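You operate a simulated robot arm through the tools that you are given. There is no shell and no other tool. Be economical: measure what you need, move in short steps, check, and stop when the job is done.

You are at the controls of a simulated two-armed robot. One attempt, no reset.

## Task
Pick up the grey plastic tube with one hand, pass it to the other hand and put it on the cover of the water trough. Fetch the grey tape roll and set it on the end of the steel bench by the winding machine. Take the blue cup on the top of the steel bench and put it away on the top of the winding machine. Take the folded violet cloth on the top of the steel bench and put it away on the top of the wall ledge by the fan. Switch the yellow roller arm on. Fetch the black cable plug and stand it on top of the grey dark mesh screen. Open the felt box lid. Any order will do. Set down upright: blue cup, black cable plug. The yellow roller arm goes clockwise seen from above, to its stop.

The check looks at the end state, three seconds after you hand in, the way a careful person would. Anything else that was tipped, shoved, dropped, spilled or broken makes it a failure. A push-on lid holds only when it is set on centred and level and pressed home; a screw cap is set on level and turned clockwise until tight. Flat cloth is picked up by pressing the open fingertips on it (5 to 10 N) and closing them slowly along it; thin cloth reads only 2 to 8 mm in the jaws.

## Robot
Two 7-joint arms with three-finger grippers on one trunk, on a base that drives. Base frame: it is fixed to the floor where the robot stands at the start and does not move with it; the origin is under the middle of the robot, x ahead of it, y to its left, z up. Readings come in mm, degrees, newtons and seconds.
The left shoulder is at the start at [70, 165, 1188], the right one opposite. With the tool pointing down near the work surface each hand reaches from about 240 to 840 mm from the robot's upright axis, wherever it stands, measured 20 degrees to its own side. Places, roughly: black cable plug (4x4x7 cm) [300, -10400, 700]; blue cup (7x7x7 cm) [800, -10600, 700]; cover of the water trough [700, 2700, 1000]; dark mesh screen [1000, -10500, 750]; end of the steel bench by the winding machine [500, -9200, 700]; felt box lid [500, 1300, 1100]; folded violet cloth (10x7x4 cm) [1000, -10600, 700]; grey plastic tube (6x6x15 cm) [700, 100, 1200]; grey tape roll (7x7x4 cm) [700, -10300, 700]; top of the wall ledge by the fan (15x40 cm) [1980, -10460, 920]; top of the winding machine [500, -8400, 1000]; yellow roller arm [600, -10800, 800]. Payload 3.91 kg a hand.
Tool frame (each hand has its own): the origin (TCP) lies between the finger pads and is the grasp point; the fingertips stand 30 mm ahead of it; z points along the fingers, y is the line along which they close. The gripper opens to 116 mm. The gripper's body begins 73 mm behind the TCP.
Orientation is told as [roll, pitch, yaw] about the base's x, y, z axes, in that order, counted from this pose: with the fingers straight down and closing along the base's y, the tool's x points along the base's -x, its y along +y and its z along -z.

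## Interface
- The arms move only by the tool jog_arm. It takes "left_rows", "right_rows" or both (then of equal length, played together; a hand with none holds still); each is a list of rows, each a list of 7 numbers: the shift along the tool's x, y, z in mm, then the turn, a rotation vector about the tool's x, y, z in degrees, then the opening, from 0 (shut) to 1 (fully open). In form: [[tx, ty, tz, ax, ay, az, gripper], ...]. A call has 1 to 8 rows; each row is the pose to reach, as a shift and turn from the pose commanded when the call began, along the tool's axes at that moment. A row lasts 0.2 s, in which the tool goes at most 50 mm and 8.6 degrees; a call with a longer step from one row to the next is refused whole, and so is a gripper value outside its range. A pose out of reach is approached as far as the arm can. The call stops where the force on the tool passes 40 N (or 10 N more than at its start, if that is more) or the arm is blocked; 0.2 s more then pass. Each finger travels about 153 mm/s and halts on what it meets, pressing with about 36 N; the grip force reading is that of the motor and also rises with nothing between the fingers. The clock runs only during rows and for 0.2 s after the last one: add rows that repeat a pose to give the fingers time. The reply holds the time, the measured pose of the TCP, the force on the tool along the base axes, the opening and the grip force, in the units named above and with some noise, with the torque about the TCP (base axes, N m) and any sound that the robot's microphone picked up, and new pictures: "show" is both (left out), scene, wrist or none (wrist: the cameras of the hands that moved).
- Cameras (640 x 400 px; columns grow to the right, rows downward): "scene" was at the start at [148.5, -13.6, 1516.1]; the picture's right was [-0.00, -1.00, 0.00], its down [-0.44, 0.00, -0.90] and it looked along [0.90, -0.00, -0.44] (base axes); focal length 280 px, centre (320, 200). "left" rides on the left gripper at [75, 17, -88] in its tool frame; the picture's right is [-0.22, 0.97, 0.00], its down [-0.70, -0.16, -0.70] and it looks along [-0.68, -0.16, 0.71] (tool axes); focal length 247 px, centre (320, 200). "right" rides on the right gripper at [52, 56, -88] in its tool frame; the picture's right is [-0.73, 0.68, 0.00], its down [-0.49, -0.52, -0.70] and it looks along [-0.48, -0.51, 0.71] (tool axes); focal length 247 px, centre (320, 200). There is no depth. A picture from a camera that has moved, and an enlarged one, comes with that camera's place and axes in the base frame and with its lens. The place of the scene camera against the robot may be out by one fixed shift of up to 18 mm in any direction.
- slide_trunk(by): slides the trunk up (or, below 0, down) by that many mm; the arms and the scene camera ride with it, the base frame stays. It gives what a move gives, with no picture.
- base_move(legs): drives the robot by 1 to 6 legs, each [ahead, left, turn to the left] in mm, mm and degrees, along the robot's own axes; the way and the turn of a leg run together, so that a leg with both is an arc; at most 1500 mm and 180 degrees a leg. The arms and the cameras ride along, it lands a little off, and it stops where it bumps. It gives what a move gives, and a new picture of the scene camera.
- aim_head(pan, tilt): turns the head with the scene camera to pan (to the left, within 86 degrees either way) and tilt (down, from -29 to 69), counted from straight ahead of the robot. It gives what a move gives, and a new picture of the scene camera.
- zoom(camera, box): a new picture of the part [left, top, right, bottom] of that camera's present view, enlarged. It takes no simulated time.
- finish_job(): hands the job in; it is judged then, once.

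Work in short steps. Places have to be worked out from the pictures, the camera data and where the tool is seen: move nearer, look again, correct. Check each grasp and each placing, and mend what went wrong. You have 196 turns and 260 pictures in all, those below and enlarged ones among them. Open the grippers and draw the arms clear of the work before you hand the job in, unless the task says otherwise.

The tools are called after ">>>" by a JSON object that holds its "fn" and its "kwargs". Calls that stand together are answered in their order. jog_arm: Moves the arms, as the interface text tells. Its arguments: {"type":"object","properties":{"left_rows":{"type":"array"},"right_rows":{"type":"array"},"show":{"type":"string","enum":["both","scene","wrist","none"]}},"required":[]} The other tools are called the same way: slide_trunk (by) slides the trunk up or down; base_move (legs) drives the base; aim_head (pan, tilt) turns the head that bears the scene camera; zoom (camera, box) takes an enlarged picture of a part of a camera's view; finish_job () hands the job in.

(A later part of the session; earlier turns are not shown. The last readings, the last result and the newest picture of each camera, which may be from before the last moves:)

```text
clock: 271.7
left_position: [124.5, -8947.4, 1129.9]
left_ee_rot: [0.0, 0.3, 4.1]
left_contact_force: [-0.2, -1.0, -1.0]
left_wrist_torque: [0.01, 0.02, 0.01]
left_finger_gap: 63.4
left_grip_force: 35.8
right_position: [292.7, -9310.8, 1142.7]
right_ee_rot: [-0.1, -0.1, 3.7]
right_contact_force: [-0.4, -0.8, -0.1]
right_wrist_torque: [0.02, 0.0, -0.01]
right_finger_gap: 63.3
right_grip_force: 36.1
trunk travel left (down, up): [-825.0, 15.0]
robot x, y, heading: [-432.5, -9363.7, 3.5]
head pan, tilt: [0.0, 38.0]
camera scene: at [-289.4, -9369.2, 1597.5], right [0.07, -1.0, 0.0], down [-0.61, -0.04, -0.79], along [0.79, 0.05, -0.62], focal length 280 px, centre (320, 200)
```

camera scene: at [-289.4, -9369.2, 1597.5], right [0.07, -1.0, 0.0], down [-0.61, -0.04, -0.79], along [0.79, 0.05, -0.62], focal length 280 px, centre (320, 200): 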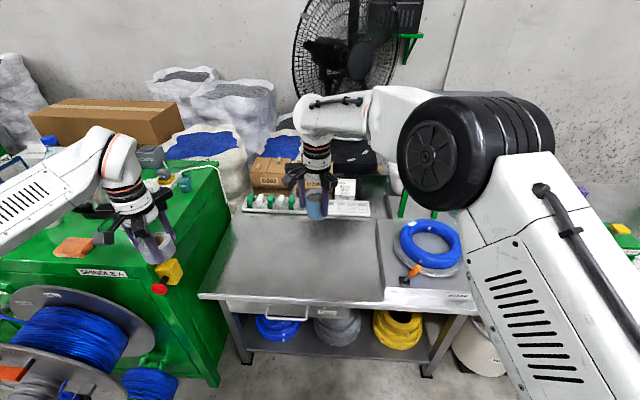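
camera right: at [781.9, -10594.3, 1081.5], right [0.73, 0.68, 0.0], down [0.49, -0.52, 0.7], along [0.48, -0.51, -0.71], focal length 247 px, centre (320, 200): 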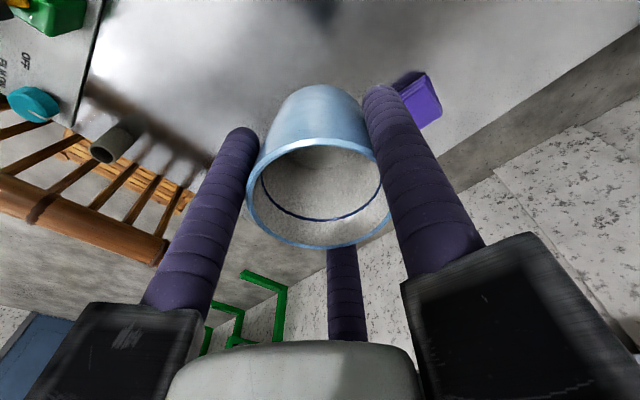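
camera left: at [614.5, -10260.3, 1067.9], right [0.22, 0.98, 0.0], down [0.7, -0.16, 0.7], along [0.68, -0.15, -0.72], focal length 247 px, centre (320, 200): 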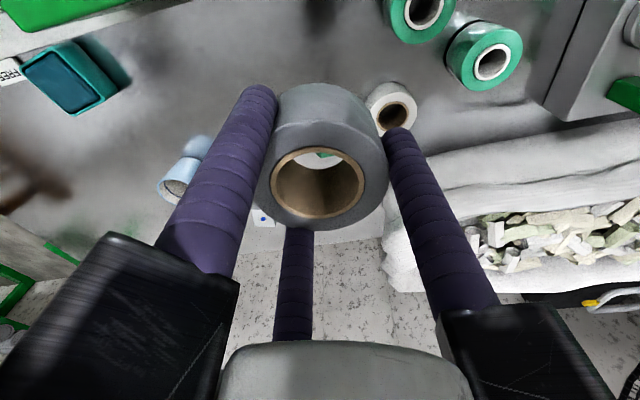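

Bench end is clear. Drive 250 mm ahead and straighten, then bring the tape over [500,−9180].

>>> {"fn": "base_move", "kwargs": {"legs": [[250, 0, -3.5]]}}

>>> {"fn": "jog_arm", "kwargs": {"left_rows": [[-10, -40, 0, 0, 0, 0, 0.3], [-25, -80, 0, 0, 0, 0, 0.3], [-40, -120, 0, 0, 0, 0, 0.3], [-60, -160, 0, 0, 0, 0, 0.3], [-80, -200, 0, 0, 0, 0, 0.3], [-105, -235, 20, 0, 0, 0, 0.3], [-120, -245, 60, 0, 0, 0, 0.3], [-120, -245, 105, 0, 0, 0, 0.3]], "show": "none"}}

```text
clock: 273.6
left_position: [401.0, -8970.3, 1130.3]
left_ee_rot: [0.1, 0.0, 0.8]
left_contact_force: [-0.2, -0.3, -0.8]
left_wrist_torque: [0.03, -0.02, -0.02]
left_finger_gap: 63.4
left_grip_force: 36.1
right_position: [547.4, -9343.5, 1145.1]
right_ee_rot: [0.0, -0.1, 0.4]
right_contact_force: [0.4, -0.3, -1.9]
right_wrist_torque: [0.01, -0.03, -0.03]
right_finger_gap: 63.5
right_grip_force: 35.7
trunk travel left (down, up): [-825.0, 15.0]
robot x, y, heading: [-178.9, -9355.2, 0.4]
head pan, tilt: [0.0, 38.0]
camera scene: at [-37.1, -9367.8, 1597.7], right [0.01, -1.0, 0.0], down [-0.62, 0.0, -0.79], along [0.79, 0.01, -0.62], focal length 280 px, centre (320, 200)
```

scene: 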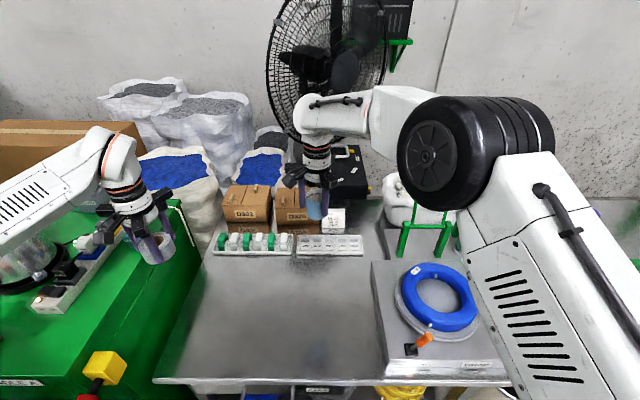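

```text
clock: 275.4
left_position: [523.8, -9213.1, 1024.9]
left_ee_rot: [0.0, 0.1, 0.8]
left_contact_force: [-0.5, -0.5, -0.8]
left_wrist_torque: [0.01, 0.03, 0.0]
left_finger_gap: 63.2
left_grip_force: 36.5
right_position: [547.6, -9342.7, 1142.9]
right_ee_rot: [0.0, 0.0, 0.4]
right_contact_force: [-0.1, 0.1, -1.5]
right_wrist_torque: [-0.03, -0.02, 0.0]
right_finger_gap: 63.4
right_grip_force: 36.1
trunk travel left (down, up): [-825.0, 15.0]
robot x, y, heading: [-181.2, -9354.9, 0.1]
head pan, tilt: [0.0, 38.0]
```

Shift a bit left and lower with the trunk, then place with the arm.

>>> {"fn": "jog_arm", "kwargs": {"left_rows": [[5, 20, 0, 0, 0, 0, 0.3], [10, 40, 0, 0, 0, 0, 0.3]], "show": "none"}}

>>> {"fn": "slide_trunk", "kwargs": {"by": -230}}

>>> {"fn": "jog_arm", "kwargs": {"left_rows": [[0, 0, 30, 0, 0, 0, 0.3], [0, 0, 45, 0, 0, 0, 0.3], [0, 0, 50, 0, 0, 0, 0.3], [0, 0, 54, 0, 0, 0, 0.3], [0, 0, 57, 0, 0, 0, 0.3], [0, 0, 60, 0, 0, 0, 0.3]], "show": "scene"}}

```text
clock: 275.9
left_position: [513.4, -9172.2, 1025.5]
left_ee_rot: [0.0, 0.1, 0.9]
left_contact_force: [-0.1, -0.7, -0.7]
left_wrist_torque: [0.0, 0.01, -0.02]
left_finger_gap: 63.4
left_grip_force: 36.3
right_position: [548.0, -9343.0, 1143.1]
right_ee_rot: [-0.1, -0.2, 0.4]
right_contact_force: [-0.7, 1.4, -1.1]
right_wrist_torque: [0.0, -0.03, 0.0]
right_finger_gap: 63.4
right_grip_force: 36.3
trunk travel left (down, up): [-825.0, 15.0]
robot x, y, heading: [-179.6, -9357.8, 0.5]
head pan, tilt: [0.0, 38.0]
```

```text
clock: 278.4
left_position: [514.5, -9173.1, 794.7]
left_ee_rot: [0.0, 0.1, 0.8]
left_contact_force: [0.8, -0.6, 0.1]
left_wrist_torque: [0.0, 0.0, 0.01]
left_finger_gap: 63.4
left_grip_force: 36.0
right_position: [547.7, -9343.5, 912.1]
right_ee_rot: [0.1, -0.1, 0.4]
right_contact_force: [-0.6, -0.4, -1.5]
right_wrist_torque: [0.0, 0.0, 0.0]
right_finger_gap: 63.3
right_grip_force: 36.0
trunk travel left (down, up): [-595.0, 245.0]
robot x, y, heading: [-176.8, -9355.4, 0.4]
head pan, tilt: [0.0, 38.0]
```

```text
clock: 279.8
left_position: [512.4, -9176.2, 739.9]
left_ee_rot: [0.0, -0.2, 0.7]
left_contact_force: [4.4, 1.6, 19.1]
left_wrist_torque: [-0.08, 0.36, 0.02]
left_finger_gap: 63.5
left_grip_force: 35.6
right_position: [546.4, -9344.3, 913.8]
right_ee_rot: [-0.1, -0.1, 0.4]
right_contact_force: [-0.3, 0.5, -1.2]
right_wrist_torque: [-0.02, 0.02, -0.02]
right_finger_gap: 63.2
right_grip_force: 36.3
trunk travel left (down, up): [-595.0, 245.0]
robot x, y, heading: [-183.0, -9358.8, 0.3]
head pan, tilt: [0.0, 38.0]
camera scene: at [-37.5, -9368.3, 1368.1], right [0.01, -1.0, 0.0], down [-0.61, 0.0, -0.79], along [0.79, 0.01, -0.61], focal length 280 px, centre (320, 200)
```

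scene: 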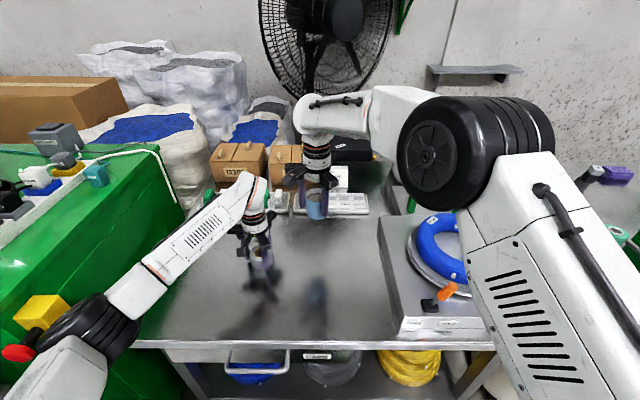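

Contact. Relieve, release, lift with the arm, then raise the trunk.

>>> {"fn": "jog_arm", "kwargs": {"left_rows": [[0, 0, -3, 0, 0, 0, 0.3], [0, 0, -3, 0, 0, 0, 0.5], [0, 0, -3, 0, 0, 0, 0.75], [0, 0, -3, 0, 0, 0, 0.9], [0, 0, -3, 0, 0, 0, 0.95], [0, 0, -40, 0, 0, 0, 0.95], [0, 0, -85, 0, 0, 0, 0.95]], "show": "wrist"}}

>>> {"fn": "slide_trunk", "kwargs": {"by": 245}}

```text
clock: 281.4
left_position: [512.0, -9172.7, 818.4]
left_ee_rot: [0.1, 0.2, 0.9]
left_contact_force: [-0.2, 0.2, -0.2]
left_wrist_torque: [0.01, -0.04, -0.03]
left_finger_gap: 110.0
left_grip_force: 0.1
right_position: [547.8, -9342.9, 914.0]
right_ee_rot: [0.0, -0.1, 0.4]
right_contact_force: [-0.4, -0.4, -1.8]
right_wrist_torque: [0.0, -0.02, 0.0]
right_finger_gap: 63.3
right_grip_force: 36.1
trunk travel left (down, up): [-595.0, 245.0]
robot x, y, heading: [-177.5, -9359.5, 0.7]
head pan, tilt: [0.0, 38.0]
camera left: at [437.1, -9157.2, 907.0], right [0.21, 0.98, 0.0], down [0.7, -0.15, 0.7], along [0.68, -0.15, -0.72], focal length 247 px, centre (320, 200)
```

left: 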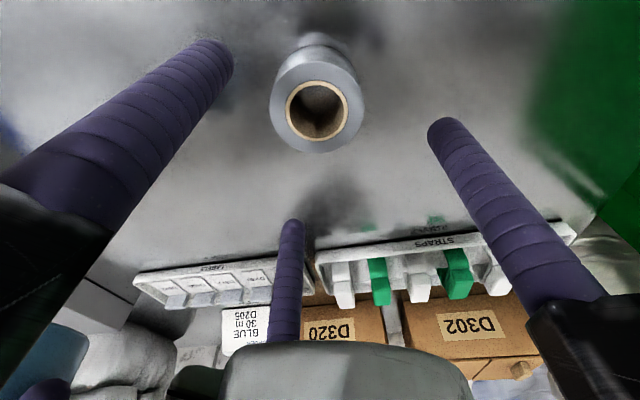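

```text
clock: 283.9
left_position: [513.6, -9173.8, 1063.4]
left_ee_rot: [0.0, 0.2, 0.9]
left_contact_force: [-0.2, 0.1, -0.1]
left_wrist_torque: [-0.01, 0.01, -0.04]
left_finger_gap: 110.2
left_grip_force: 0.0
right_position: [547.6, -9343.2, 1157.7]
right_ee_rot: [0.0, 0.0, 0.4]
right_contact_force: [0.0, 0.1, -2.5]
right_wrist_torque: [0.01, 0.02, -0.03]
right_finger_gap: 63.1
right_grip_force: 36.2
trunk travel left (down, up): [-840.0, 0.0]
robot x, y, heading: [-176.1, -9355.4, 0.8]
head pan, tilt: [0.0, 38.0]
```

Tape is placed. Back off and strafe left to view the winding machine's top.

>>> {"fn": "base_move", "kwargs": {"legs": [[-340, 0, 0], [0, 650, 0]]}}

>>> {"fn": "aim_head", "kwargs": {"pan": 15, "tilt": 30}}

```text
clock: 289.4
left_position: [171.1, -8524.6, 1063.6]
left_ee_rot: [0.0, 0.3, 0.6]
left_contact_force: [0.0, -0.4, 0.0]
left_wrist_torque: [-0.01, 0.01, 0.01]
left_finger_gap: 110.3
left_grip_force: 0.0
right_position: [206.2, -8694.4, 1157.7]
right_ee_rot: [0.1, -0.1, 0.3]
right_contact_force: [-0.4, -0.3, -0.8]
right_wrist_torque: [0.04, -0.02, 0.03]
right_finger_gap: 62.9
right_grip_force: 36.3
trunk travel left (down, up): [-840.0, 0.0]
robot x, y, heading: [-519.7, -8705.8, 0.2]
head pan, tilt: [0.0, 38.0]
camera scene: at [-377.2, -8719.6, 1612.5], right [0.01, -1.0, 0.0], down [-0.62, 0.0, -0.79], along [0.79, 0.0, -0.62], focal length 280 px, centre (320, 200)
```

scene: 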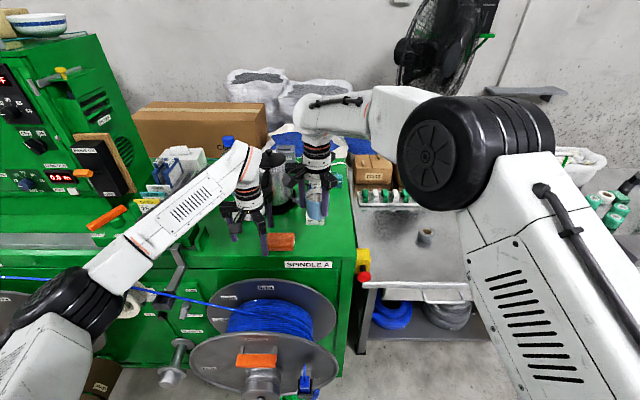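

```text
clock: 290.1
left_position: [171.8, -8523.1, 1064.3]
left_ee_rot: [-0.1, 0.3, 0.7]
left_contact_force: [0.3, -0.6, 0.2]
left_wrist_torque: [-0.01, 0.0, -0.01]
left_finger_gap: 109.9
left_grip_force: 0.1
right_position: [206.1, -8694.4, 1158.1]
right_ee_rot: [0.0, -0.1, 0.3]
right_contact_force: [-1.1, -0.3, -1.0]
right_wrist_torque: [0.0, 0.02, -0.02]
right_finger_gap: 63.1
right_grip_force: 35.8
trunk travel left (down, up): [-840.0, 0.0]
robot x, y, heading: [-519.1, -8706.9, 0.6]
head pan, tilt: [15.0, 30.0]
camera scene: at [-376.2, -8695.1, 1624.8], right [0.26, -0.96, 0.0], down [-0.48, -0.13, -0.87], along [0.83, 0.23, -0.5], focal length 280 px, centre (320, 200)
```

scene: 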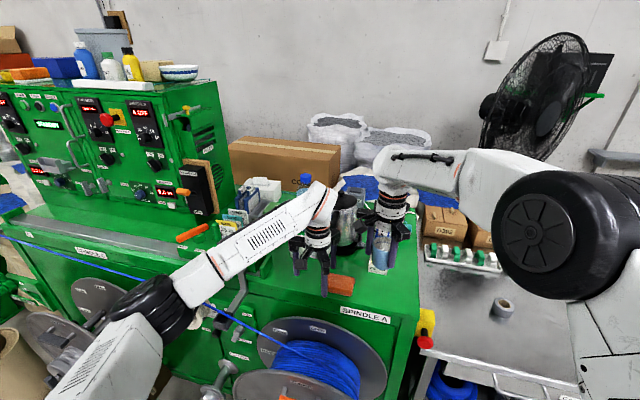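

The left arm blocks the view and is close to things. Back up 250 mm and move the left arm up and outward.

>>> {"fn": "base_move", "kwargs": {"legs": [[-250, 0, 0]]}}

>>> {"fn": "jog_arm", "kwargs": {"left_rows": [[-20, 20, -35, 0, 0, 0, 0.5], [-40, 50, -65, 0, 0, 0, 0.5], [-60, 85, -95, 0, 0, 0, 0.5], [-70, 120, -125, 0, 0, 0, 0.5], [-70, 160, -150, 0, 0, 0, 0.5], [-70, 200, -175, 0, 0, 0, 0.5], [-70, 240, -200, 0, 0, 0, 0.5]], "show": "scene"}}

```text
clock: 291.9
left_position: [-73.7, -8527.2, 1063.2]
left_ee_rot: [0.0, 0.3, 0.7]
left_contact_force: [-0.2, -0.5, -0.3]
left_wrist_torque: [0.03, 0.02, -0.02]
left_finger_gap: 110.1
left_grip_force: 0.0
right_position: [-39.1, -8698.6, 1156.9]
right_ee_rot: [0.0, 0.1, 0.1]
right_contact_force: [-0.3, -0.3, -1.2]
right_wrist_torque: [0.0, -0.02, -0.03]
right_finger_gap: 63.1
right_grip_force: 36.4
trunk travel left (down, up): [-840.0, 0.0]
robot x, y, heading: [-769.1, -8706.6, -0.1]
head pan, tilt: [15.0, 30.0]
camera scene: at [-621.4, -8696.9, 1624.6], right [0.26, -0.97, 0.0], down [-0.48, -0.13, -0.87], along [0.84, 0.23, -0.5], focal length 280 px, centre (320, 200)
```

scene: 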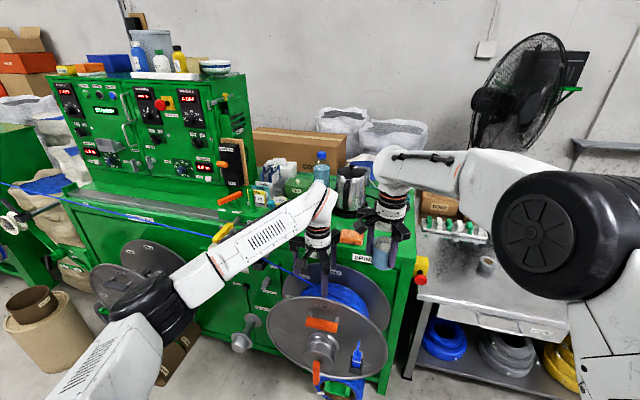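

```text
refused: row 3 steps farther than a row can; nothing moved
```

Retry with smaller steps.

>>> {"fn": "jog_arm", "kwargs": {"left_rows": [[-15, 20, -30, 0, 0, 0, 0.5], [-30, 45, -55, 0, 0, 0, 0.5], [-45, 75, -80, 0, 0, 0, 0.5], [-60, 105, -105, 0, 0, 0, 0.5], [-70, 140, -130, 0, 0, 0, 0.5], [-70, 175, -155, 0, 0, 0, 0.5], [-70, 210, -180, 0, 0, 0, 0.5], [-70, 245, -205, 0, 0, 0, 0.5]], "show": "none"}}

>>> {"fn": "aim_head", "kwargs": {"pan": 8, "tilt": 22}}

```text
clock: 293.7
left_position: [-7.7, -8280.5, 1269.8]
left_ee_rot: [0.1, 0.1, 0.5]
left_contact_force: [0.5, 0.1, -0.9]
left_wrist_torque: [-0.01, -0.02, 0.0]
left_finger_gap: 57.9
left_grip_force: 0.1
right_position: [-41.7, -8698.3, 1157.7]
right_ee_rot: [0.0, -0.1, 0.2]
right_contact_force: [-0.5, -0.4, -1.1]
right_wrist_torque: [-0.03, -0.01, 0.01]
right_finger_gap: 63.4
right_grip_force: 36.2
trunk travel left (down, up): [-840.0, 0.0]
robot x, y, heading: [-764.2, -8707.0, 0.2]
head pan, tilt: [15.0, 30.0]
```

```text
clock: 294.4
left_position: [-8.5, -8280.2, 1268.9]
left_ee_rot: [0.0, 0.2, 0.6]
left_contact_force: [0.2, -0.3, 0.1]
left_wrist_torque: [-0.05, 0.0, -0.01]
left_finger_gap: 58.3
left_grip_force: 0.0
right_position: [-41.1, -8698.5, 1159.3]
right_ee_rot: [0.0, -0.1, 0.2]
right_contact_force: [-0.9, 0.2, -0.7]
right_wrist_torque: [0.02, 0.01, 0.0]
right_finger_gap: 63.0
right_grip_force: 36.1
trunk travel left (down, up): [-840.0, 0.0]
robot x, y, heading: [-769.6, -8710.3, -0.1]
head pan, tilt: [8.0, 22.0]
camera scene: at [-618.8, -8707.4, 1637.7], right [0.14, -0.99, 0.0], down [-0.37, -0.05, -0.93], along [0.92, 0.13, -0.38], focal length 280 px, centre (320, 200)
```

scene: 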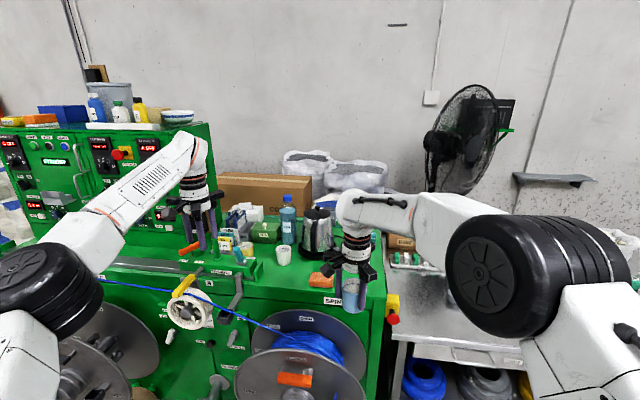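

Zoom on the machine top.

>>> {"fn": "zoom", "kwargs": {"camera": "scene", "box": [200, 190, 400, 315]}}

```text
3.20 times, centred on (300, 252) of scene
camera zoom: at [-618.8, -8707.4, 1637.7], right [0.14, -0.99, 0.0], down [-0.37, -0.05, -0.93], along [0.92, 0.13, -0.38], focal length 895 px, centre (384, 32)
```

zoom: 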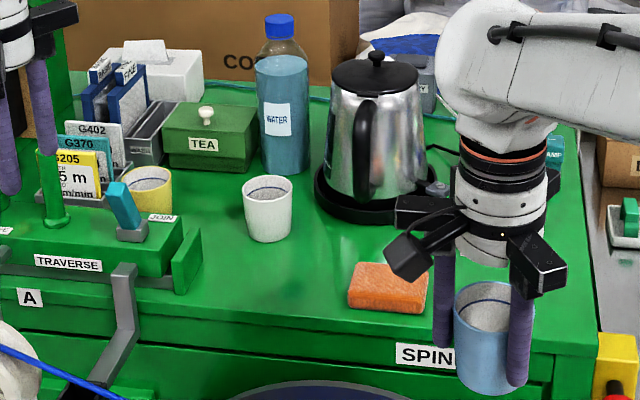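

Free spot ≈[175,−8472] at the machine top's front. Drive so the cup comes over it (left 226, ahead 216).

>>> {"fn": "base_move", "kwargs": {"legs": [[0, 226, 0], [216, 0, 0]]}}

>>> {"fn": "jog_arm", "kwargs": {"right_rows": [[0, 0, 0, 0, 0, 0, 0.35]], "show": "wrist"}}

```text
clock: 297.4
left_position: [210.3, -8052.9, 1270.9]
left_ee_rot: [-0.1, 0.0, 0.6]
left_contact_force: [0.5, -0.5, 1.1]
left_wrist_torque: [-0.01, -0.03, -0.01]
left_finger_gap: 58.1
left_grip_force: 0.1
right_position: [177.4, -8469.8, 1160.1]
right_ee_rot: [0.0, -0.1, 0.3]
right_contact_force: [-0.1, -1.4, -0.9]
right_wrist_torque: [0.01, -0.01, 0.0]
right_finger_gap: 63.4
right_grip_force: 36.3
trunk travel left (down, up): [-840.0, 0.0]
robot x, y, heading: [-549.4, -8481.8, 0.1]
head pan, tilt: [8.0, 22.0]
camera scene: at [-400.5, -8479.9, 1638.1], right [0.14, -0.99, 0.0], down [-0.37, -0.05, -0.93], along [0.92, 0.13, -0.37], focal length 280 px, centre (320, 200)
```

scene: 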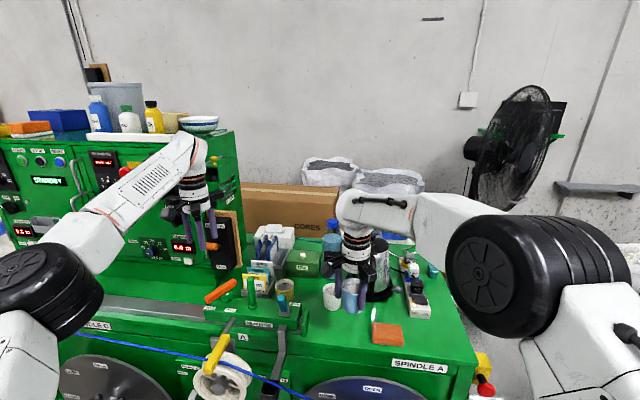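

```text
clock: 297.8
left_position: [211.3, -8052.1, 1269.8]
left_ee_rot: [0.0, 0.2, 0.6]
left_contact_force: [-0.1, -0.1, -0.3]
left_wrist_torque: [0.01, -0.04, 0.0]
left_finger_gap: 57.9
left_grip_force: 0.1
right_position: [178.7, -8469.8, 1157.9]
right_ee_rot: [-0.1, -0.1, 0.2]
right_contact_force: [-0.5, 0.8, -0.2]
right_wrist_torque: [-0.01, 0.01, 0.0]
right_finger_gap: 63.2
right_grip_force: 35.6
trunk travel left (down, up): [-840.0, 0.0]
robot x, y, heading: [-546.1, -8476.1, 0.4]
head pan, tilt: [8.0, 22.0]
camera right: at [127.4, -8413.9, 1247.0], right [0.73, 0.68, 0.0], down [0.49, -0.52, 0.7], along [0.48, -0.51, -0.71], focal length 247 px, centre (320, 200)
```

right: 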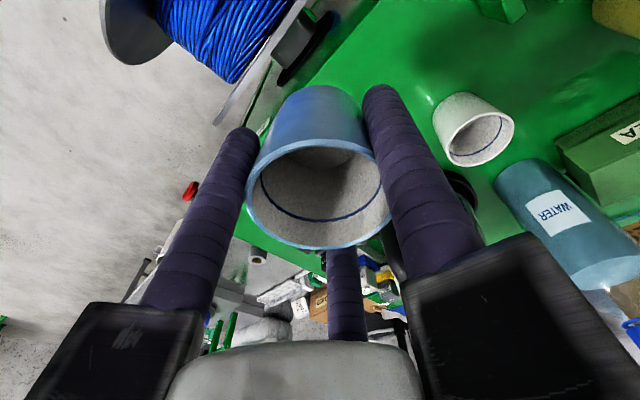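

The machine top is actually at z≈950 with its front edge near x≈173; move 72 mm further ahead, then lower the cup.

>>> {"fn": "base_move", "kwargs": {"legs": [[72, 0, 0]]}}

>>> {"fn": "jog_arm", "kwargs": {"right_rows": [[0, 0, 40, 0, 0, 0, 0.35], [0, 0, 80, 0, 0, 0, 0.35], [0, 0, 110, 0, 0, 0, 0.35], [0, 0, 110, 0, 0, 0, 0.35]], "show": "wrist"}}

```text
clock: 298.9
left_position: [279.2, -8052.2, 1273.8]
left_ee_rot: [0.0, -0.2, 0.6]
left_contact_force: [-0.4, -0.2, 1.1]
left_wrist_torque: [0.04, -0.06, 0.03]
left_finger_gap: 58.2
left_grip_force: 0.1
right_position: [246.8, -8469.3, 1161.4]
right_ee_rot: [0.0, -0.5, 0.3]
right_contact_force: [0.0, 0.1, -0.7]
right_wrist_torque: [0.03, -0.01, -0.01]
right_finger_gap: 63.1
right_grip_force: 35.7
trunk travel left (down, up): [-840.0, 0.0]
robot x, y, heading: [-475.3, -8479.3, 0.1]
head pan, tilt: [8.0, 22.0]
camera scene: at [-333.3, -8479.5, 1638.6], right [0.14, -0.99, 0.0], down [-0.37, -0.05, -0.93], along [0.92, 0.13, -0.37], focal length 280 px, centre (320, 200)
```

scene: 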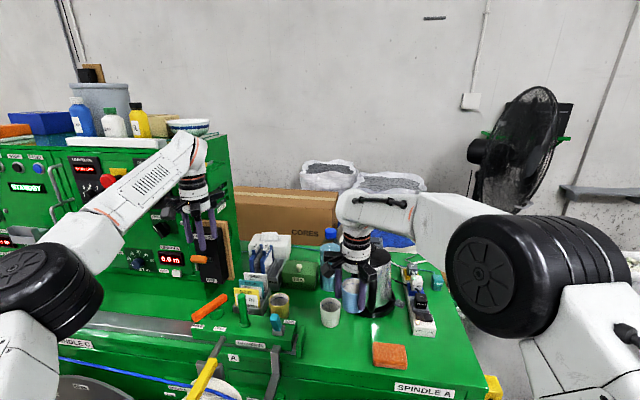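

```text
clock: 299.9
left_position: [284.3, -8052.4, 1270.3]
left_ee_rot: [0.0, 0.1, 0.7]
left_contact_force: [-1.1, 0.6, -0.2]
left_wrist_torque: [-0.01, 0.03, 0.0]
left_finger_gap: 58.2
left_grip_force: 0.1
right_position: [251.0, -8469.6, 1051.8]
right_ee_rot: [0.1, -0.1, 0.3]
right_contact_force: [0.3, -0.7, -1.4]
right_wrist_torque: [-0.01, -0.02, 0.0]
right_finger_gap: 63.1
right_grip_force: 35.7
trunk travel left (down, up): [-840.0, 0.0]
robot x, y, heading: [-475.3, -8476.8, 0.4]
head pan, tilt: [8.0, 22.0]
camera right: at [199.1, -8414.0, 1139.7], right [0.73, 0.68, 0.0], down [0.49, -0.52, 0.7], along [0.48, -0.51, -0.71], focal length 247 px, centre (320, 200)
```

right: 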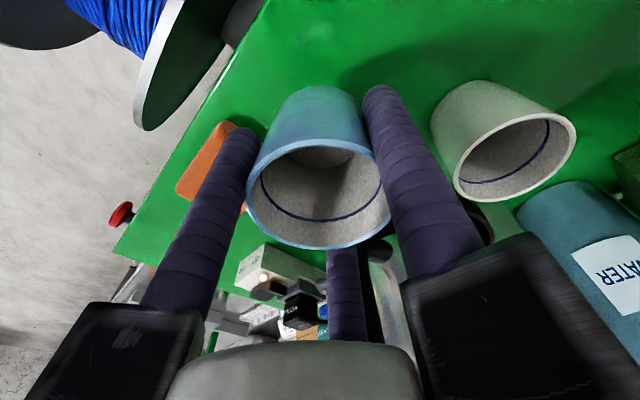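

Position is clear of neighbours. Lower to contact.

>>> {"fn": "jog_arm", "kwargs": {"right_rows": [[0, 0, 25, 0, 0, 0, 0.35], [0, 0, 36, 0, 0, 0, 0.35], [0, 0, 42, 0, 0, 0, 0.35], [0, 0, 46, 0, 0, 0, 0.35], [0, 0, 50, 0, 0, 0, 0.35], [0, 0, 54, 0, 0, 0, 0.35], [0, 0, 58, 0, 0, 0, 0.35]], "show": "none"}}

```text
clock: 301.5
left_position: [282.3, -8052.3, 1271.6]
left_ee_rot: [0.0, 0.0, 0.6]
left_contact_force: [0.0, 1.0, 0.9]
left_wrist_torque: [0.01, 0.0, 0.0]
left_finger_gap: 58.2
left_grip_force: 0.0
right_position: [251.6, -8469.3, 994.5]
right_ee_rot: [0.1, -0.3, 0.3]
right_contact_force: [7.0, -0.2, 23.2]
right_wrist_torque: [-0.01, 0.1, 0.02]
right_finger_gap: 63.3
right_grip_force: 35.5
trunk travel left (down, up): [-840.0, 0.0]
robot x, y, heading: [-473.5, -8479.0, 0.3]
head pan, tilt: [8.0, 22.0]
```

Contact (23 N). Relieve 4 mm, open moderately, lift.

>>> {"fn": "jog_arm", "kwargs": {"right_rows": [[0, 0, -3, 0, 0, 0, 0.35], [0, 0, -4, 0, 0, 0, 0.4], [0, 0, -4, 0, 0, 0, 0.55], [0, 0, -4, 0, 0, 0, 0.75], [0, 0, -4, 0, 0, 0, 0.8], [0, 0, -40, 0, 0, 0, 0.8], [0, 0, -85, 0, 0, 0, 0.8], [0, 0, -130, 0, 0, 0, 0.8]], "show": "wrist"}}

```text
clock: 303.3
left_position: [282.9, -8051.6, 1271.2]
left_ee_rot: [0.0, 0.0, 0.6]
left_contact_force: [-0.2, -0.2, -0.4]
left_wrist_torque: [-0.01, -0.02, 0.0]
left_finger_gap: 57.8
left_grip_force: 0.0
right_position: [249.9, -8471.9, 1119.8]
right_ee_rot: [-0.1, -0.1, 0.2]
right_contact_force: [-1.0, -0.7, -0.2]
right_wrist_torque: [0.02, 0.03, 0.0]
right_finger_gap: 92.9
right_grip_force: 0.0
trunk travel left (down, up): [-840.0, 0.0]
robot x, y, heading: [-474.9, -8480.0, 0.1]
head pan, tilt: [8.0, 22.0]
camera right: at [197.6, -8415.0, 1207.8], right [0.73, 0.68, 0.0], down [0.49, -0.52, 0.7], along [0.48, -0.51, -0.71], focal length 247 px, centre (320, 200)
```

right: 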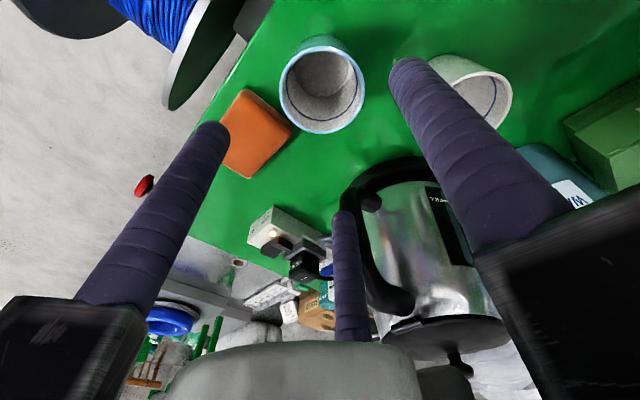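

Cup is placed upright. Next the cloth: I'll go around to the back of the bench (via y≈−11950). Drive the first stretch.

>>> {"fn": "base_move", "kwargs": {"legs": [[-300, 0, 0], [0, -620, 0], [300, 0, 0], [0, -1450, 0]]}}

```text
clock: 316.8
left_position: [298.3, -10116.7, 1269.3]
left_ee_rot: [0.0, 0.0, 0.6]
left_contact_force: [0.3, 0.2, -0.4]
left_wrist_torque: [0.02, -0.02, 0.02]
left_finger_gap: 58.0
left_grip_force: 0.0
right_position: [263.6, -10537.3, 1119.0]
right_ee_rot: [0.1, -0.1, 0.1]
right_contact_force: [0.0, -0.2, 0.2]
right_wrist_torque: [0.01, -0.02, 0.04]
right_finger_gap: 93.0
right_grip_force: 0.1
trunk travel left (down, up): [-840.0, 0.0]
robot x, y, heading: [-460.9, -10547.4, 0.3]
head pan, tilt: [8.0, 22.0]
camera scene: at [-313.2, -10545.7, 1637.7], right [0.14, -0.99, 0.0], down [-0.37, -0.05, -0.93], along [0.92, 0.13, -0.38], focal length 280 px, centre (320, 200)
```

scene: 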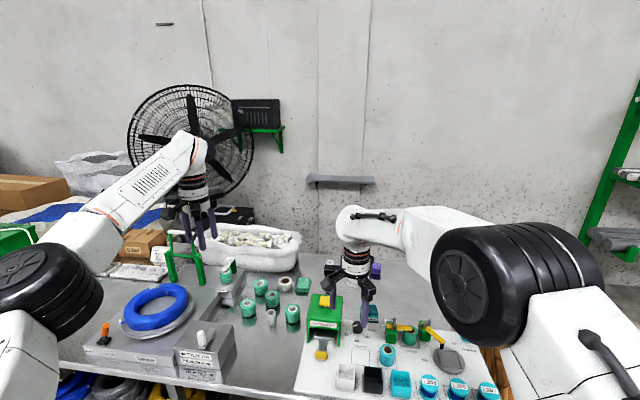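

Look to the right before driving the rest.

>>> {"fn": "aim_head", "kwargs": {"pan": -65, "tilt": 22}}

```text
clock: 318.3
left_position: [297.7, -10117.7, 1269.9]
left_ee_rot: [0.0, 0.1, 0.5]
left_contact_force: [1.3, 0.3, -0.1]
left_wrist_torque: [0.02, 0.01, -0.01]
left_finger_gap: 58.0
left_grip_force: 0.1
right_position: [263.9, -10537.7, 1118.9]
right_ee_rot: [0.0, -0.1, 0.3]
right_contact_force: [-0.3, -0.3, 0.1]
right_wrist_torque: [0.0, -0.01, -0.04]
right_finger_gap: 92.6
right_grip_force: 0.0
trunk travel left (down, up): [-840.0, 0.0]
robot x, y, heading: [-459.8, -10547.5, 0.3]
head pan, tilt: [-65.0, 22.0]
camera scene: at [-365.4, -10643.3, 1637.7], right [-0.9, -0.43, 0.0], down [-0.16, 0.34, -0.93], along [0.4, -0.84, -0.37], focal length 280 px, centre (320, 200)
```

scene: 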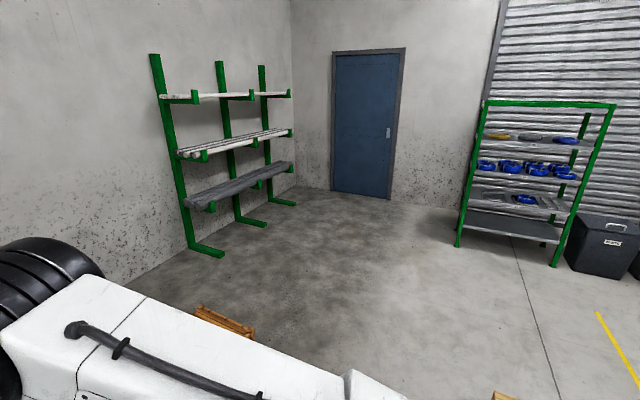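

Floor is free. Drive around the chair: right, diagonal, then ahead to x≈1340.

>>> {"fn": "base_move", "kwargs": {"legs": [[0, -950, 0], [400, -400, 0], [1400, 0, 0], [0, 0, 90]]}}

>>> {"fn": "aim_head", "kwargs": {"pan": 0, "tilt": 30}}

```text
clock: 331.8
left_position: [1996.1, -11453.1, 1270.8]
left_ee_rot: [-0.7, 0.6, 0.7]
left_contact_force: [-5.5, 0.6, -0.5]
left_wrist_torque: [0.02, -0.52, -0.17]
left_finger_gap: 58.0
left_grip_force: 0.1
right_position: [1969.1, -11872.1, 1118.8]
right_ee_rot: [-0.1, 0.0, 0.7]
right_contact_force: [0.4, -0.3, -0.3]
right_wrist_torque: [-0.04, 0.0, 0.03]
right_finger_gap: 93.0
right_grip_force: 0.1
trunk travel left (down, up): [-840.0, 0.0]
robot x, y, heading: [1247.8, -11887.8, 0.7]
head pan, tilt: [-65.0, 22.0]
stopped in leg 3: the force on the tool passed its limit at 192 N (the readings are from after the stop); the commanded pose is now the measured one
camera scene: at [1340.6, -11983.1, 1637.9], right [-0.9, -0.44, 0.0], down [-0.16, 0.34, -0.93], along [0.4, -0.83, -0.37], focal length 280 px, centre (320, 200)
```

scene: 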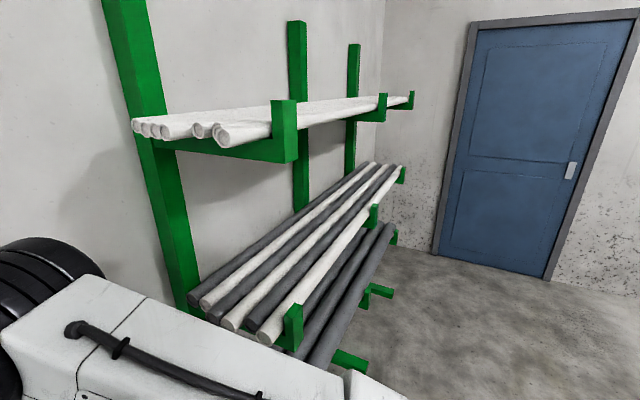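

```text
clock: 333.1
left_position: [1995.6, -11453.9, 1271.1]
left_ee_rot: [-0.6, 0.7, 0.6]
left_contact_force: [-5.2, 0.5, -0.6]
left_wrist_torque: [-0.05, -0.66, -0.13]
left_finger_gap: 57.9
left_grip_force: 0.0
right_position: [1969.8, -11871.1, 1119.1]
right_ee_rot: [0.0, -0.1, 0.7]
right_contact_force: [-0.8, 0.2, 0.1]
right_wrist_torque: [0.01, -0.03, -0.01]
right_finger_gap: 92.8
right_grip_force: 0.0
trunk travel left (down, up): [-840.0, 0.0]
robot x, y, heading: [1245.3, -11884.4, 0.8]
head pan, tilt: [0.0, 30.0]
camera scene: at [1390.4, -11898.2, 1625.1], right [0.01, -1.0, 0.0], down [-0.5, -0.01, -0.87], along [0.87, 0.01, -0.5], focal length 280 px, centre (320, 200)
```

scene: 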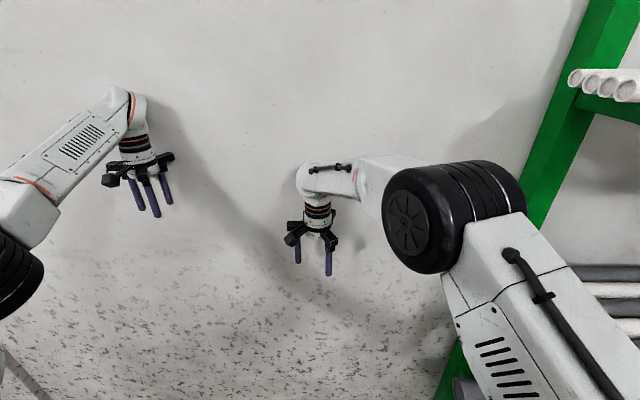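

The left hand touched the wall; back off 150 mm, then turn left 90° and look.

>>> {"fn": "base_move", "kwargs": {"legs": [[-160, 0, 0], [0, 0, 89]]}}

```text
clock: 338.4
left_position: [667.7, -11127.6, 1269.9]
left_ee_rot: [-0.6, 0.6, 89.3]
left_contact_force: [-0.5, -0.3, -0.8]
left_wrist_torque: [0.02, 0.01, 0.0]
left_finger_gap: 57.9
left_grip_force: 0.1
right_position: [1084.2, -11162.9, 1118.3]
right_ee_rot: [-0.1, 0.0, 89.5]
right_contact_force: [-0.1, -0.6, -0.3]
right_wrist_torque: [0.0, 0.0, 0.04]
right_finger_gap: 92.6
right_grip_force: 0.1
trunk travel left (down, up): [-840.0, 0.0]
robot x, y, heading: [1086.5, -11892.4, 89.6]
head pan, tilt: [0.0, 30.0]
camera scene: at [1090.6, -11761.4, 1624.9], right [1.0, -0.01, 0.0], down [0.0, -0.5, -0.87], along [0.01, 0.87, -0.5], focal length 280 px, centre (320, 200)
```

scene: 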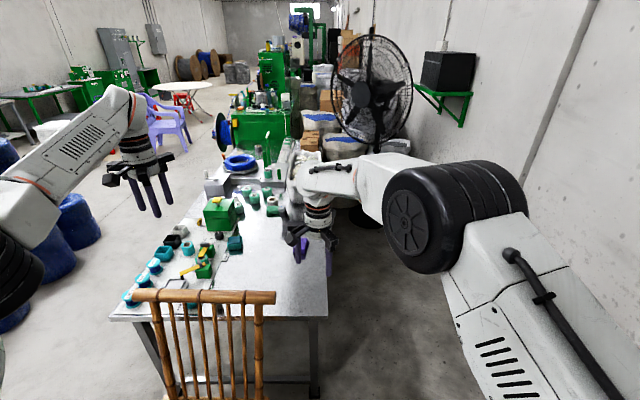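

Free space behind the bench. Strafe right 370, then ahead 850.

>>> {"fn": "base_move", "kwargs": {"legs": [[0, -370, 0], [850, 0, 0]]}}

>>> {"fn": "aim_head", "kwargs": {"pan": 10, "tilt": 40}}

```text
clock: 344.8
left_position: [1031.1, -10298.2, 1269.0]
left_ee_rot: [-0.5, 0.6, 89.7]
left_contact_force: [-0.6, -0.3, 0.5]
left_wrist_torque: [-0.03, 0.0, -0.01]
left_finger_gap: 57.8
left_grip_force: 0.1
right_position: [1449.6, -10333.1, 1118.0]
right_ee_rot: [-0.1, -0.1, 89.7]
right_contact_force: [0.2, 1.1, 0.0]
right_wrist_torque: [-0.02, -0.02, 0.01]
right_finger_gap: 92.8
right_grip_force: 0.1
trunk travel left (down, up): [-840.0, 0.0]
robot x, y, heading: [1451.4, -11057.2, 90.0]
head pan, tilt: [0.0, 30.0]
camera scene: at [1458.8, -10931.5, 1625.0], right [1.0, 0.0, 0.0], down [0.0, -0.5, -0.87], along [0.0, 0.87, -0.5], focal length 280 px, centre (320, 200)
```

scene: 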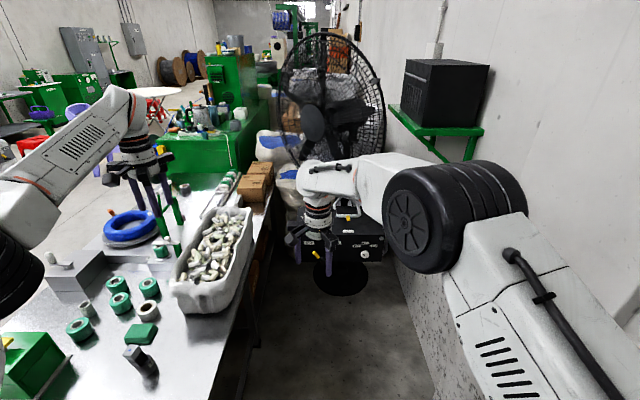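

```text
clock: 345.5
left_position: [1031.2, -10297.8, 1269.0]
left_ee_rot: [-0.6, 0.5, 89.6]
left_contact_force: [-0.6, 0.5, 0.3]
left_wrist_torque: [0.03, -0.03, 0.02]
left_finger_gap: 58.0
left_grip_force: 0.0
right_position: [1449.2, -10332.0, 1118.4]
right_ee_rot: [-0.1, -0.1, 89.7]
right_contact_force: [0.5, -0.7, -0.7]
right_wrist_torque: [-0.02, 0.01, 0.01]
right_finger_gap: 93.0
right_grip_force: 0.0
trunk travel left (down, up): [-840.0, 0.0]
robot x, y, heading: [1451.5, -11055.7, 89.8]
head pan, tilt: [10.0, 40.0]
camera scene: at [1443.9, -10936.8, 1609.5], right [0.99, 0.17, 0.0], down [0.11, -0.63, -0.77], along [-0.13, 0.75, -0.64], focal length 280 px, centre (320, 200)
```

scene: 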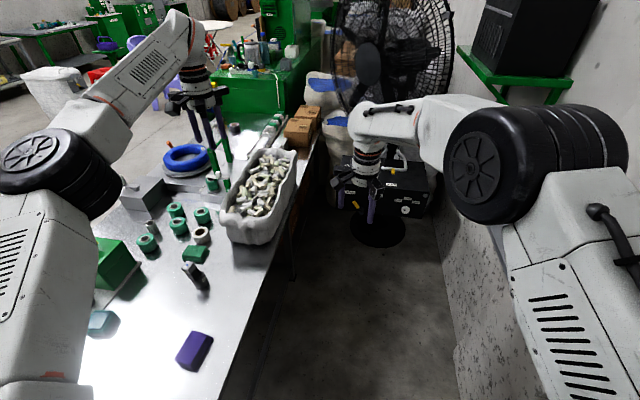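

Cloth visible at ≈[971,−10624]. Lower the trunk 200 mm, then bring the left hand over it while rotating to abs yaw 0.

>>> {"fn": "slide_trunk", "kwargs": {"by": -200}}

>>> {"fn": "jog_arm", "kwargs": {"left_rows": [[40, 8, 0, 0, 0, 8, 0.9], [80, 16, 0, 0, 0, 16, 0.9], [120, 24, 0, 0, 0, 24, 0.9], [160, 32, 0, 0, 0, 32, 0.9], [200, 40, 10, 0, 0, 40, 1], [240, 48, 25, 0, 0, 48, 1], [280, 55, 45, 0, 0, 56, 1], [320, 60, 70, 0, 0, 64, 1]], "show": "none"}}

>>> {"fn": "jog_arm", "kwargs": {"left_rows": [[0, 0, 20, 0, 0, 8, 1], [0, 0, 40, 0, 0, 16, 1], [0, 0, 60, 0, 0, 24, 1], [0, 0, 60, 0, 0, 26, 1]], "show": "both"}}

```text
clock: 347.6
left_position: [1031.6, -10298.2, 1069.4]
left_ee_rot: [-0.5, 0.6, 89.7]
left_contact_force: [-0.4, 0.4, 0.3]
left_wrist_torque: [0.02, 0.0, 0.01]
left_finger_gap: 58.3
left_grip_force: 0.1
right_position: [1449.7, -10332.3, 918.0]
right_ee_rot: [-0.2, 0.0, 89.7]
right_contact_force: [-0.8, -0.2, 0.0]
right_wrist_torque: [0.01, 0.0, 0.03]
right_finger_gap: 93.0
right_grip_force: 0.0
trunk travel left (down, up): [-640.0, 200.0]
robot x, y, heading: [1451.8, -11056.5, 89.9]
head pan, tilt: [10.0, 40.0]
```

```text
clock: 349.4
left_position: [974.7, -10618.8, 1002.7]
left_ee_rot: [-0.8, -0.4, 25.6]
left_contact_force: [0.0, -0.8, -0.3]
left_wrist_torque: [0.03, 0.0, 0.02]
left_finger_gap: 116.1
left_grip_force: 0.0
right_position: [1448.5, -10333.0, 919.5]
right_ee_rot: [-0.1, -0.1, 89.8]
right_contact_force: [-0.2, -0.7, -0.7]
right_wrist_torque: [0.01, -0.01, 0.0]
right_finger_gap: 93.0
right_grip_force: 0.1
trunk travel left (down, up): [-640.0, 200.0]
robot x, y, heading: [1453.6, -11055.1, 89.7]
head pan, tilt: [10.0, 40.0]
```

```text
clock: 350.4
left_position: [972.1, -10619.5, 942.2]
left_ee_rot: [-0.6, -0.5, -0.4]
left_contact_force: [-0.1, 0.6, 0.1]
left_wrist_torque: [0.01, 0.02, -0.01]
left_finger_gap: 115.8
left_grip_force: 0.1
right_position: [1450.4, -10331.9, 918.5]
right_ee_rot: [-0.1, -0.1, 89.7]
right_contact_force: [-0.6, -0.2, 0.5]
right_wrist_torque: [-0.03, -0.02, -0.03]
right_finger_gap: 92.6
right_grip_force: 0.1
trunk travel left (down, up): [-640.0, 200.0]
robot x, y, heading: [1452.8, -11061.1, 89.9]
head pan, tilt: [10.0, 40.0]
camera scene: at [1443.9, -10937.8, 1409.6], right [0.99, 0.17, 0.0], down [0.11, -0.63, -0.77], along [-0.13, 0.75, -0.64], focal length 280 px, centre (320, 200)
camera left: at [896.3, -10600.4, 1029.1], right [0.23, 0.97, -0.01], down [0.69, -0.16, 0.71], along [0.69, -0.17, -0.7], focal length 247 px, centre (320, 200)
```

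scene: 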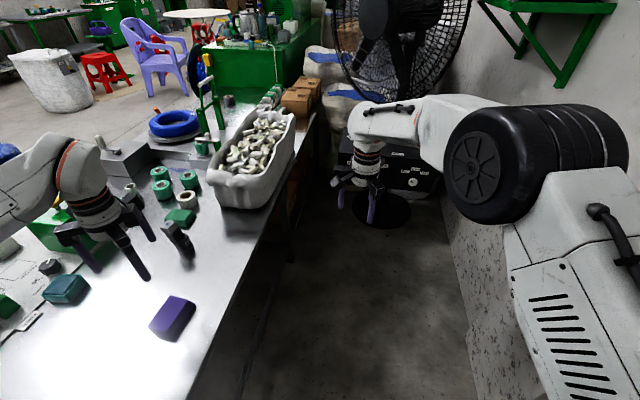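
left: 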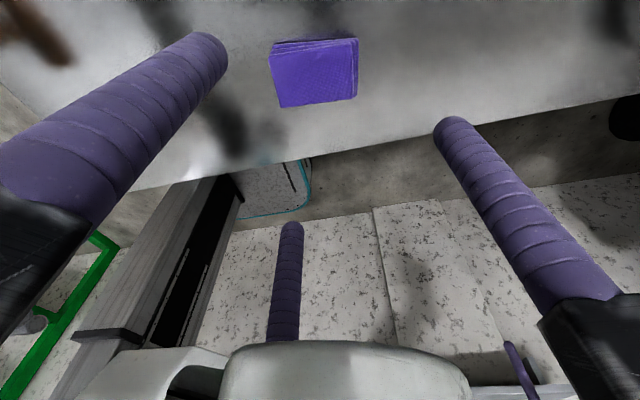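

Cloth centre ≈[993,−10631]. Align with the thumb beyond its +y end and descend.

>>> {"fn": "jog_arm", "kwargs": {"left_rows": [[-10, -2, 40, 0, 0, 0, 1], [-21, -4, 80, 0, 0, 0, 1], [-21, -4, 120, 0, 0, 0, 1], [-21, -4, 120, 0, 0, 0, 1]], "show": "wrist"}}

```text
clock: 351.4
left_position: [994.8, -10625.1, 822.1]
left_ee_rot: [-0.7, -0.7, -0.3]
left_contact_force: [-0.1, -0.3, 0.3]
left_wrist_torque: [0.0, 0.01, 0.03]
left_finger_gap: 116.2
left_grip_force: 0.0
right_position: [1448.8, -10332.2, 918.2]
right_ee_rot: [0.0, 0.0, 89.7]
right_contact_force: [0.0, -0.6, 0.2]
right_wrist_torque: [-0.01, 0.06, -0.02]
right_finger_gap: 92.7
right_grip_force: 0.1
trunk travel left (down, up): [-640.0, 200.0]
robot x, y, heading: [1449.8, -11056.9, 89.8]
head pan, tilt: [10.0, 40.0]
camera left: at [919.0, -10607.5, 908.4], right [0.23, 0.97, -0.01], down [0.69, -0.16, 0.71], along [0.69, -0.17, -0.7], focal length 247 px, centre (320, 200)
```

left: 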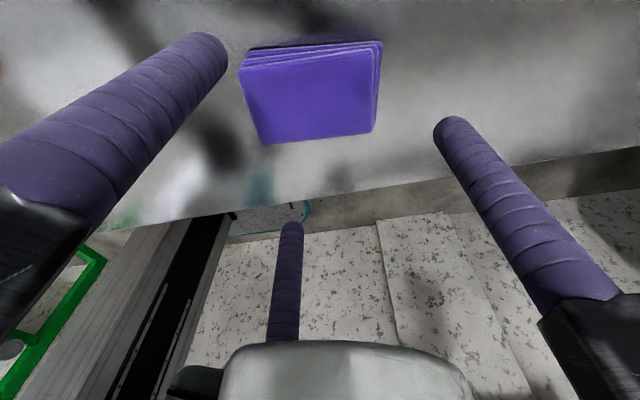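

Aligned within a few mm. Descend and close slowly.

>>> {"fn": "jog_arm", "kwargs": {"left_rows": [[5, 2, 40, 0, 0, 0, 1], [5, 2, 70, 0, 0, 0, 1], [5, 2, 82, 0, 0, 0, 1], [5, 2, 82, 0, 0, 0, 0.8], [5, 2, 82, 0, 0, 0, 0.6], [5, 2, 82, 0, 0, 0, 0.45], [5, 2, 82, 0, 0, 0, 0.35], [5, 2, 82, 0, 0, 0, 0.3]], "show": "wrist"}}

```text
clock: 353.2
left_position: [990.2, -10624.3, 742.3]
left_ee_rot: [-0.7, -0.6, -0.3]
left_contact_force: [-0.3, 0.2, 0.1]
left_wrist_torque: [0.0, 0.02, -0.02]
left_finger_gap: 77.8
left_grip_force: 36.1
right_position: [1449.5, -10333.1, 918.8]
right_ee_rot: [-0.1, 0.0, 89.7]
right_contact_force: [0.3, -0.5, 0.0]
right_wrist_torque: [-0.03, 0.0, -0.01]
right_finger_gap: 92.6
right_grip_force: 0.0
trunk travel left (down, up): [-640.0, 200.0]
robot x, y, heading: [1448.6, -11061.6, 89.7]
head pan, tilt: [10.0, 40.0]
camera left: at [913.5, -10605.2, 828.1], right [0.23, 0.97, -0.01], down [0.69, -0.16, 0.71], along [0.69, -0.17, -0.7], focal length 247 px, centre (320, 200)
```

left: 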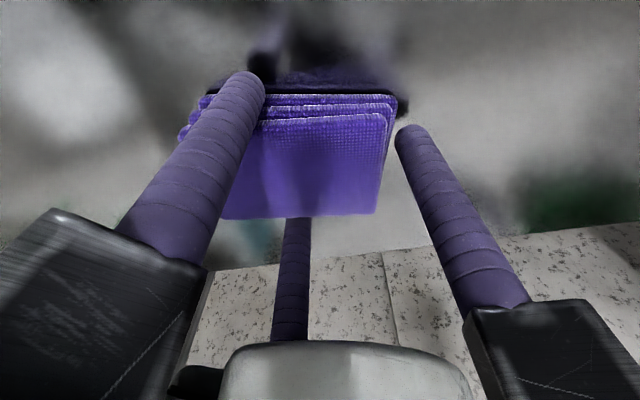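

Gripping (78 mm). Lift and check.

>>> {"fn": "jog_arm", "kwargs": {"left_rows": [[0, 0, -20, 0, 0, 0, 0.3], [0, 0, -55, 0, 0, 0, 0.3], [0, 0, -95, 0, 0, 0, 0.3], [0, 0, -140, 0, 0, 0, 0.3], [0, 0, -185, 0, 0, 0, 0.3], [0, 0, -230, 0, 0, 0, 0.3]], "show": "wrist"}}

```text
clock: 354.6
left_position: [989.9, -10622.3, 970.7]
left_ee_rot: [-0.6, -0.7, -0.4]
left_contact_force: [-0.2, 0.4, -0.4]
left_wrist_torque: [0.01, -0.02, 0.01]
left_finger_gap: 77.7
left_grip_force: 36.2
right_position: [1449.7, -10332.6, 917.8]
right_ee_rot: [0.0, -0.2, 89.6]
right_contact_force: [0.3, -0.4, 0.0]
right_wrist_torque: [0.03, 0.0, 0.01]
right_finger_gap: 92.9
right_grip_force: 0.1
trunk travel left (down, up): [-640.0, 200.0]
robot x, y, heading: [1455.5, -11060.9, 89.9]
head pan, tilt: [10.0, 40.0]
camera left: at [913.8, -10603.2, 1056.6], right [0.23, 0.97, -0.01], down [0.69, -0.16, 0.71], along [0.69, -0.17, -0.7], focal length 247 px, centre (320, 200)
```

left: 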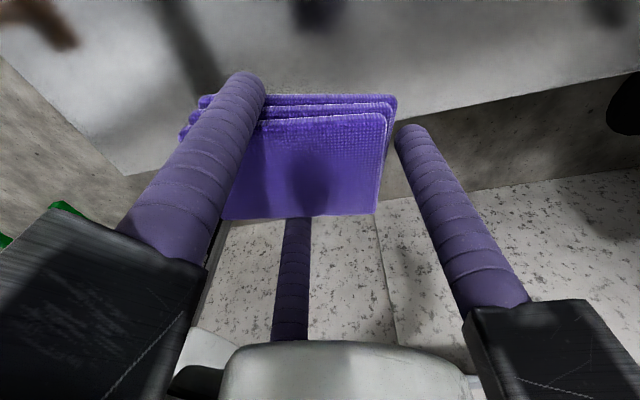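

Cloth held. Tuck the right hand in (lower, closer, to the right) so I can turn toward the wall ledge.

>>> {"fn": "jog_arm", "kwargs": {"right_rows": [[0, 0, 45, 0, 0, 0, 0.5], [0, -20, 85, 0, 0, 0, 0.5], [30, -50, 110, 0, 0, 0, 0.5], [65, -85, 120, 0, 0, 0, 0.5], [100, -120, 120, 0, 0, 0, 0.5], [135, -155, 120, 0, 0, 0, 0.5], [170, -190, 120, 0, 0, 0, 0.5], [205, -220, 120, 0, 0, 0, 0.5]], "show": "none"}}

>>> {"fn": "jog_arm", "kwargs": {"right_rows": [[40, -10, 0, 0, 0, 0, 0.5], [80, -20, 0, 0, 0, 0, 0.5], [120, -30, 0, 0, 0, 0, 0.5]], "show": "none"}}

>>> {"fn": "aim_head", "kwargs": {"pan": -40, "tilt": 30}}

```text
refused: row 4 steps farther than a row can; nothing moved
```

```text
clock: 355.4
left_position: [990.2, -10622.6, 969.7]
left_ee_rot: [-0.6, -0.7, -0.2]
left_contact_force: [0.1, -0.2, -0.3]
left_wrist_torque: [0.03, 0.02, -0.02]
left_finger_gap: 77.9
left_grip_force: 36.7
right_position: [1478.6, -10454.2, 921.7]
right_ee_rot: [-0.1, -0.1, 89.8]
right_contact_force: [-0.1, -0.6, 0.3]
right_wrist_torque: [0.01, -0.04, 0.0]
right_finger_gap: 58.1
right_grip_force: 0.1
trunk travel left (down, up): [-640.0, 200.0]
robot x, y, heading: [1448.3, -11059.1, 89.7]
head pan, tilt: [10.0, 40.0]
```

```text
clock: 356.6
left_position: [989.8, -10621.6, 968.4]
left_ee_rot: [-0.6, -0.5, -0.3]
left_contact_force: [0.1, 0.3, 0.3]
left_wrist_torque: [0.02, 0.0, -0.01]
left_finger_gap: 77.4
left_grip_force: 36.1
right_position: [1478.9, -10451.2, 920.2]
right_ee_rot: [-0.1, 0.0, 89.7]
right_contact_force: [0.5, -0.5, 0.0]
right_wrist_torque: [0.01, 0.0, 0.0]
right_finger_gap: 58.2
right_grip_force: 0.0
trunk travel left (down, up): [-640.0, 200.0]
robot x, y, heading: [1451.8, -11061.4, 89.8]
head pan, tilt: [-40.0, 30.0]
camera scene: at [1516.6, -10952.0, 1424.9], right [0.76, -0.64, 0.0], down [-0.32, -0.38, -0.87], along [0.56, 0.66, -0.5], focal length 280 px, centre (320, 200)
```

scene: 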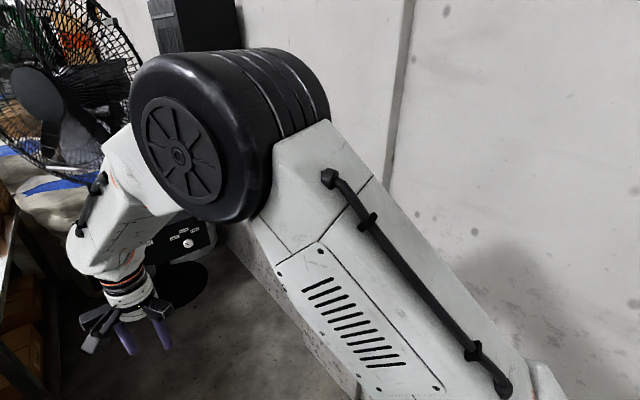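

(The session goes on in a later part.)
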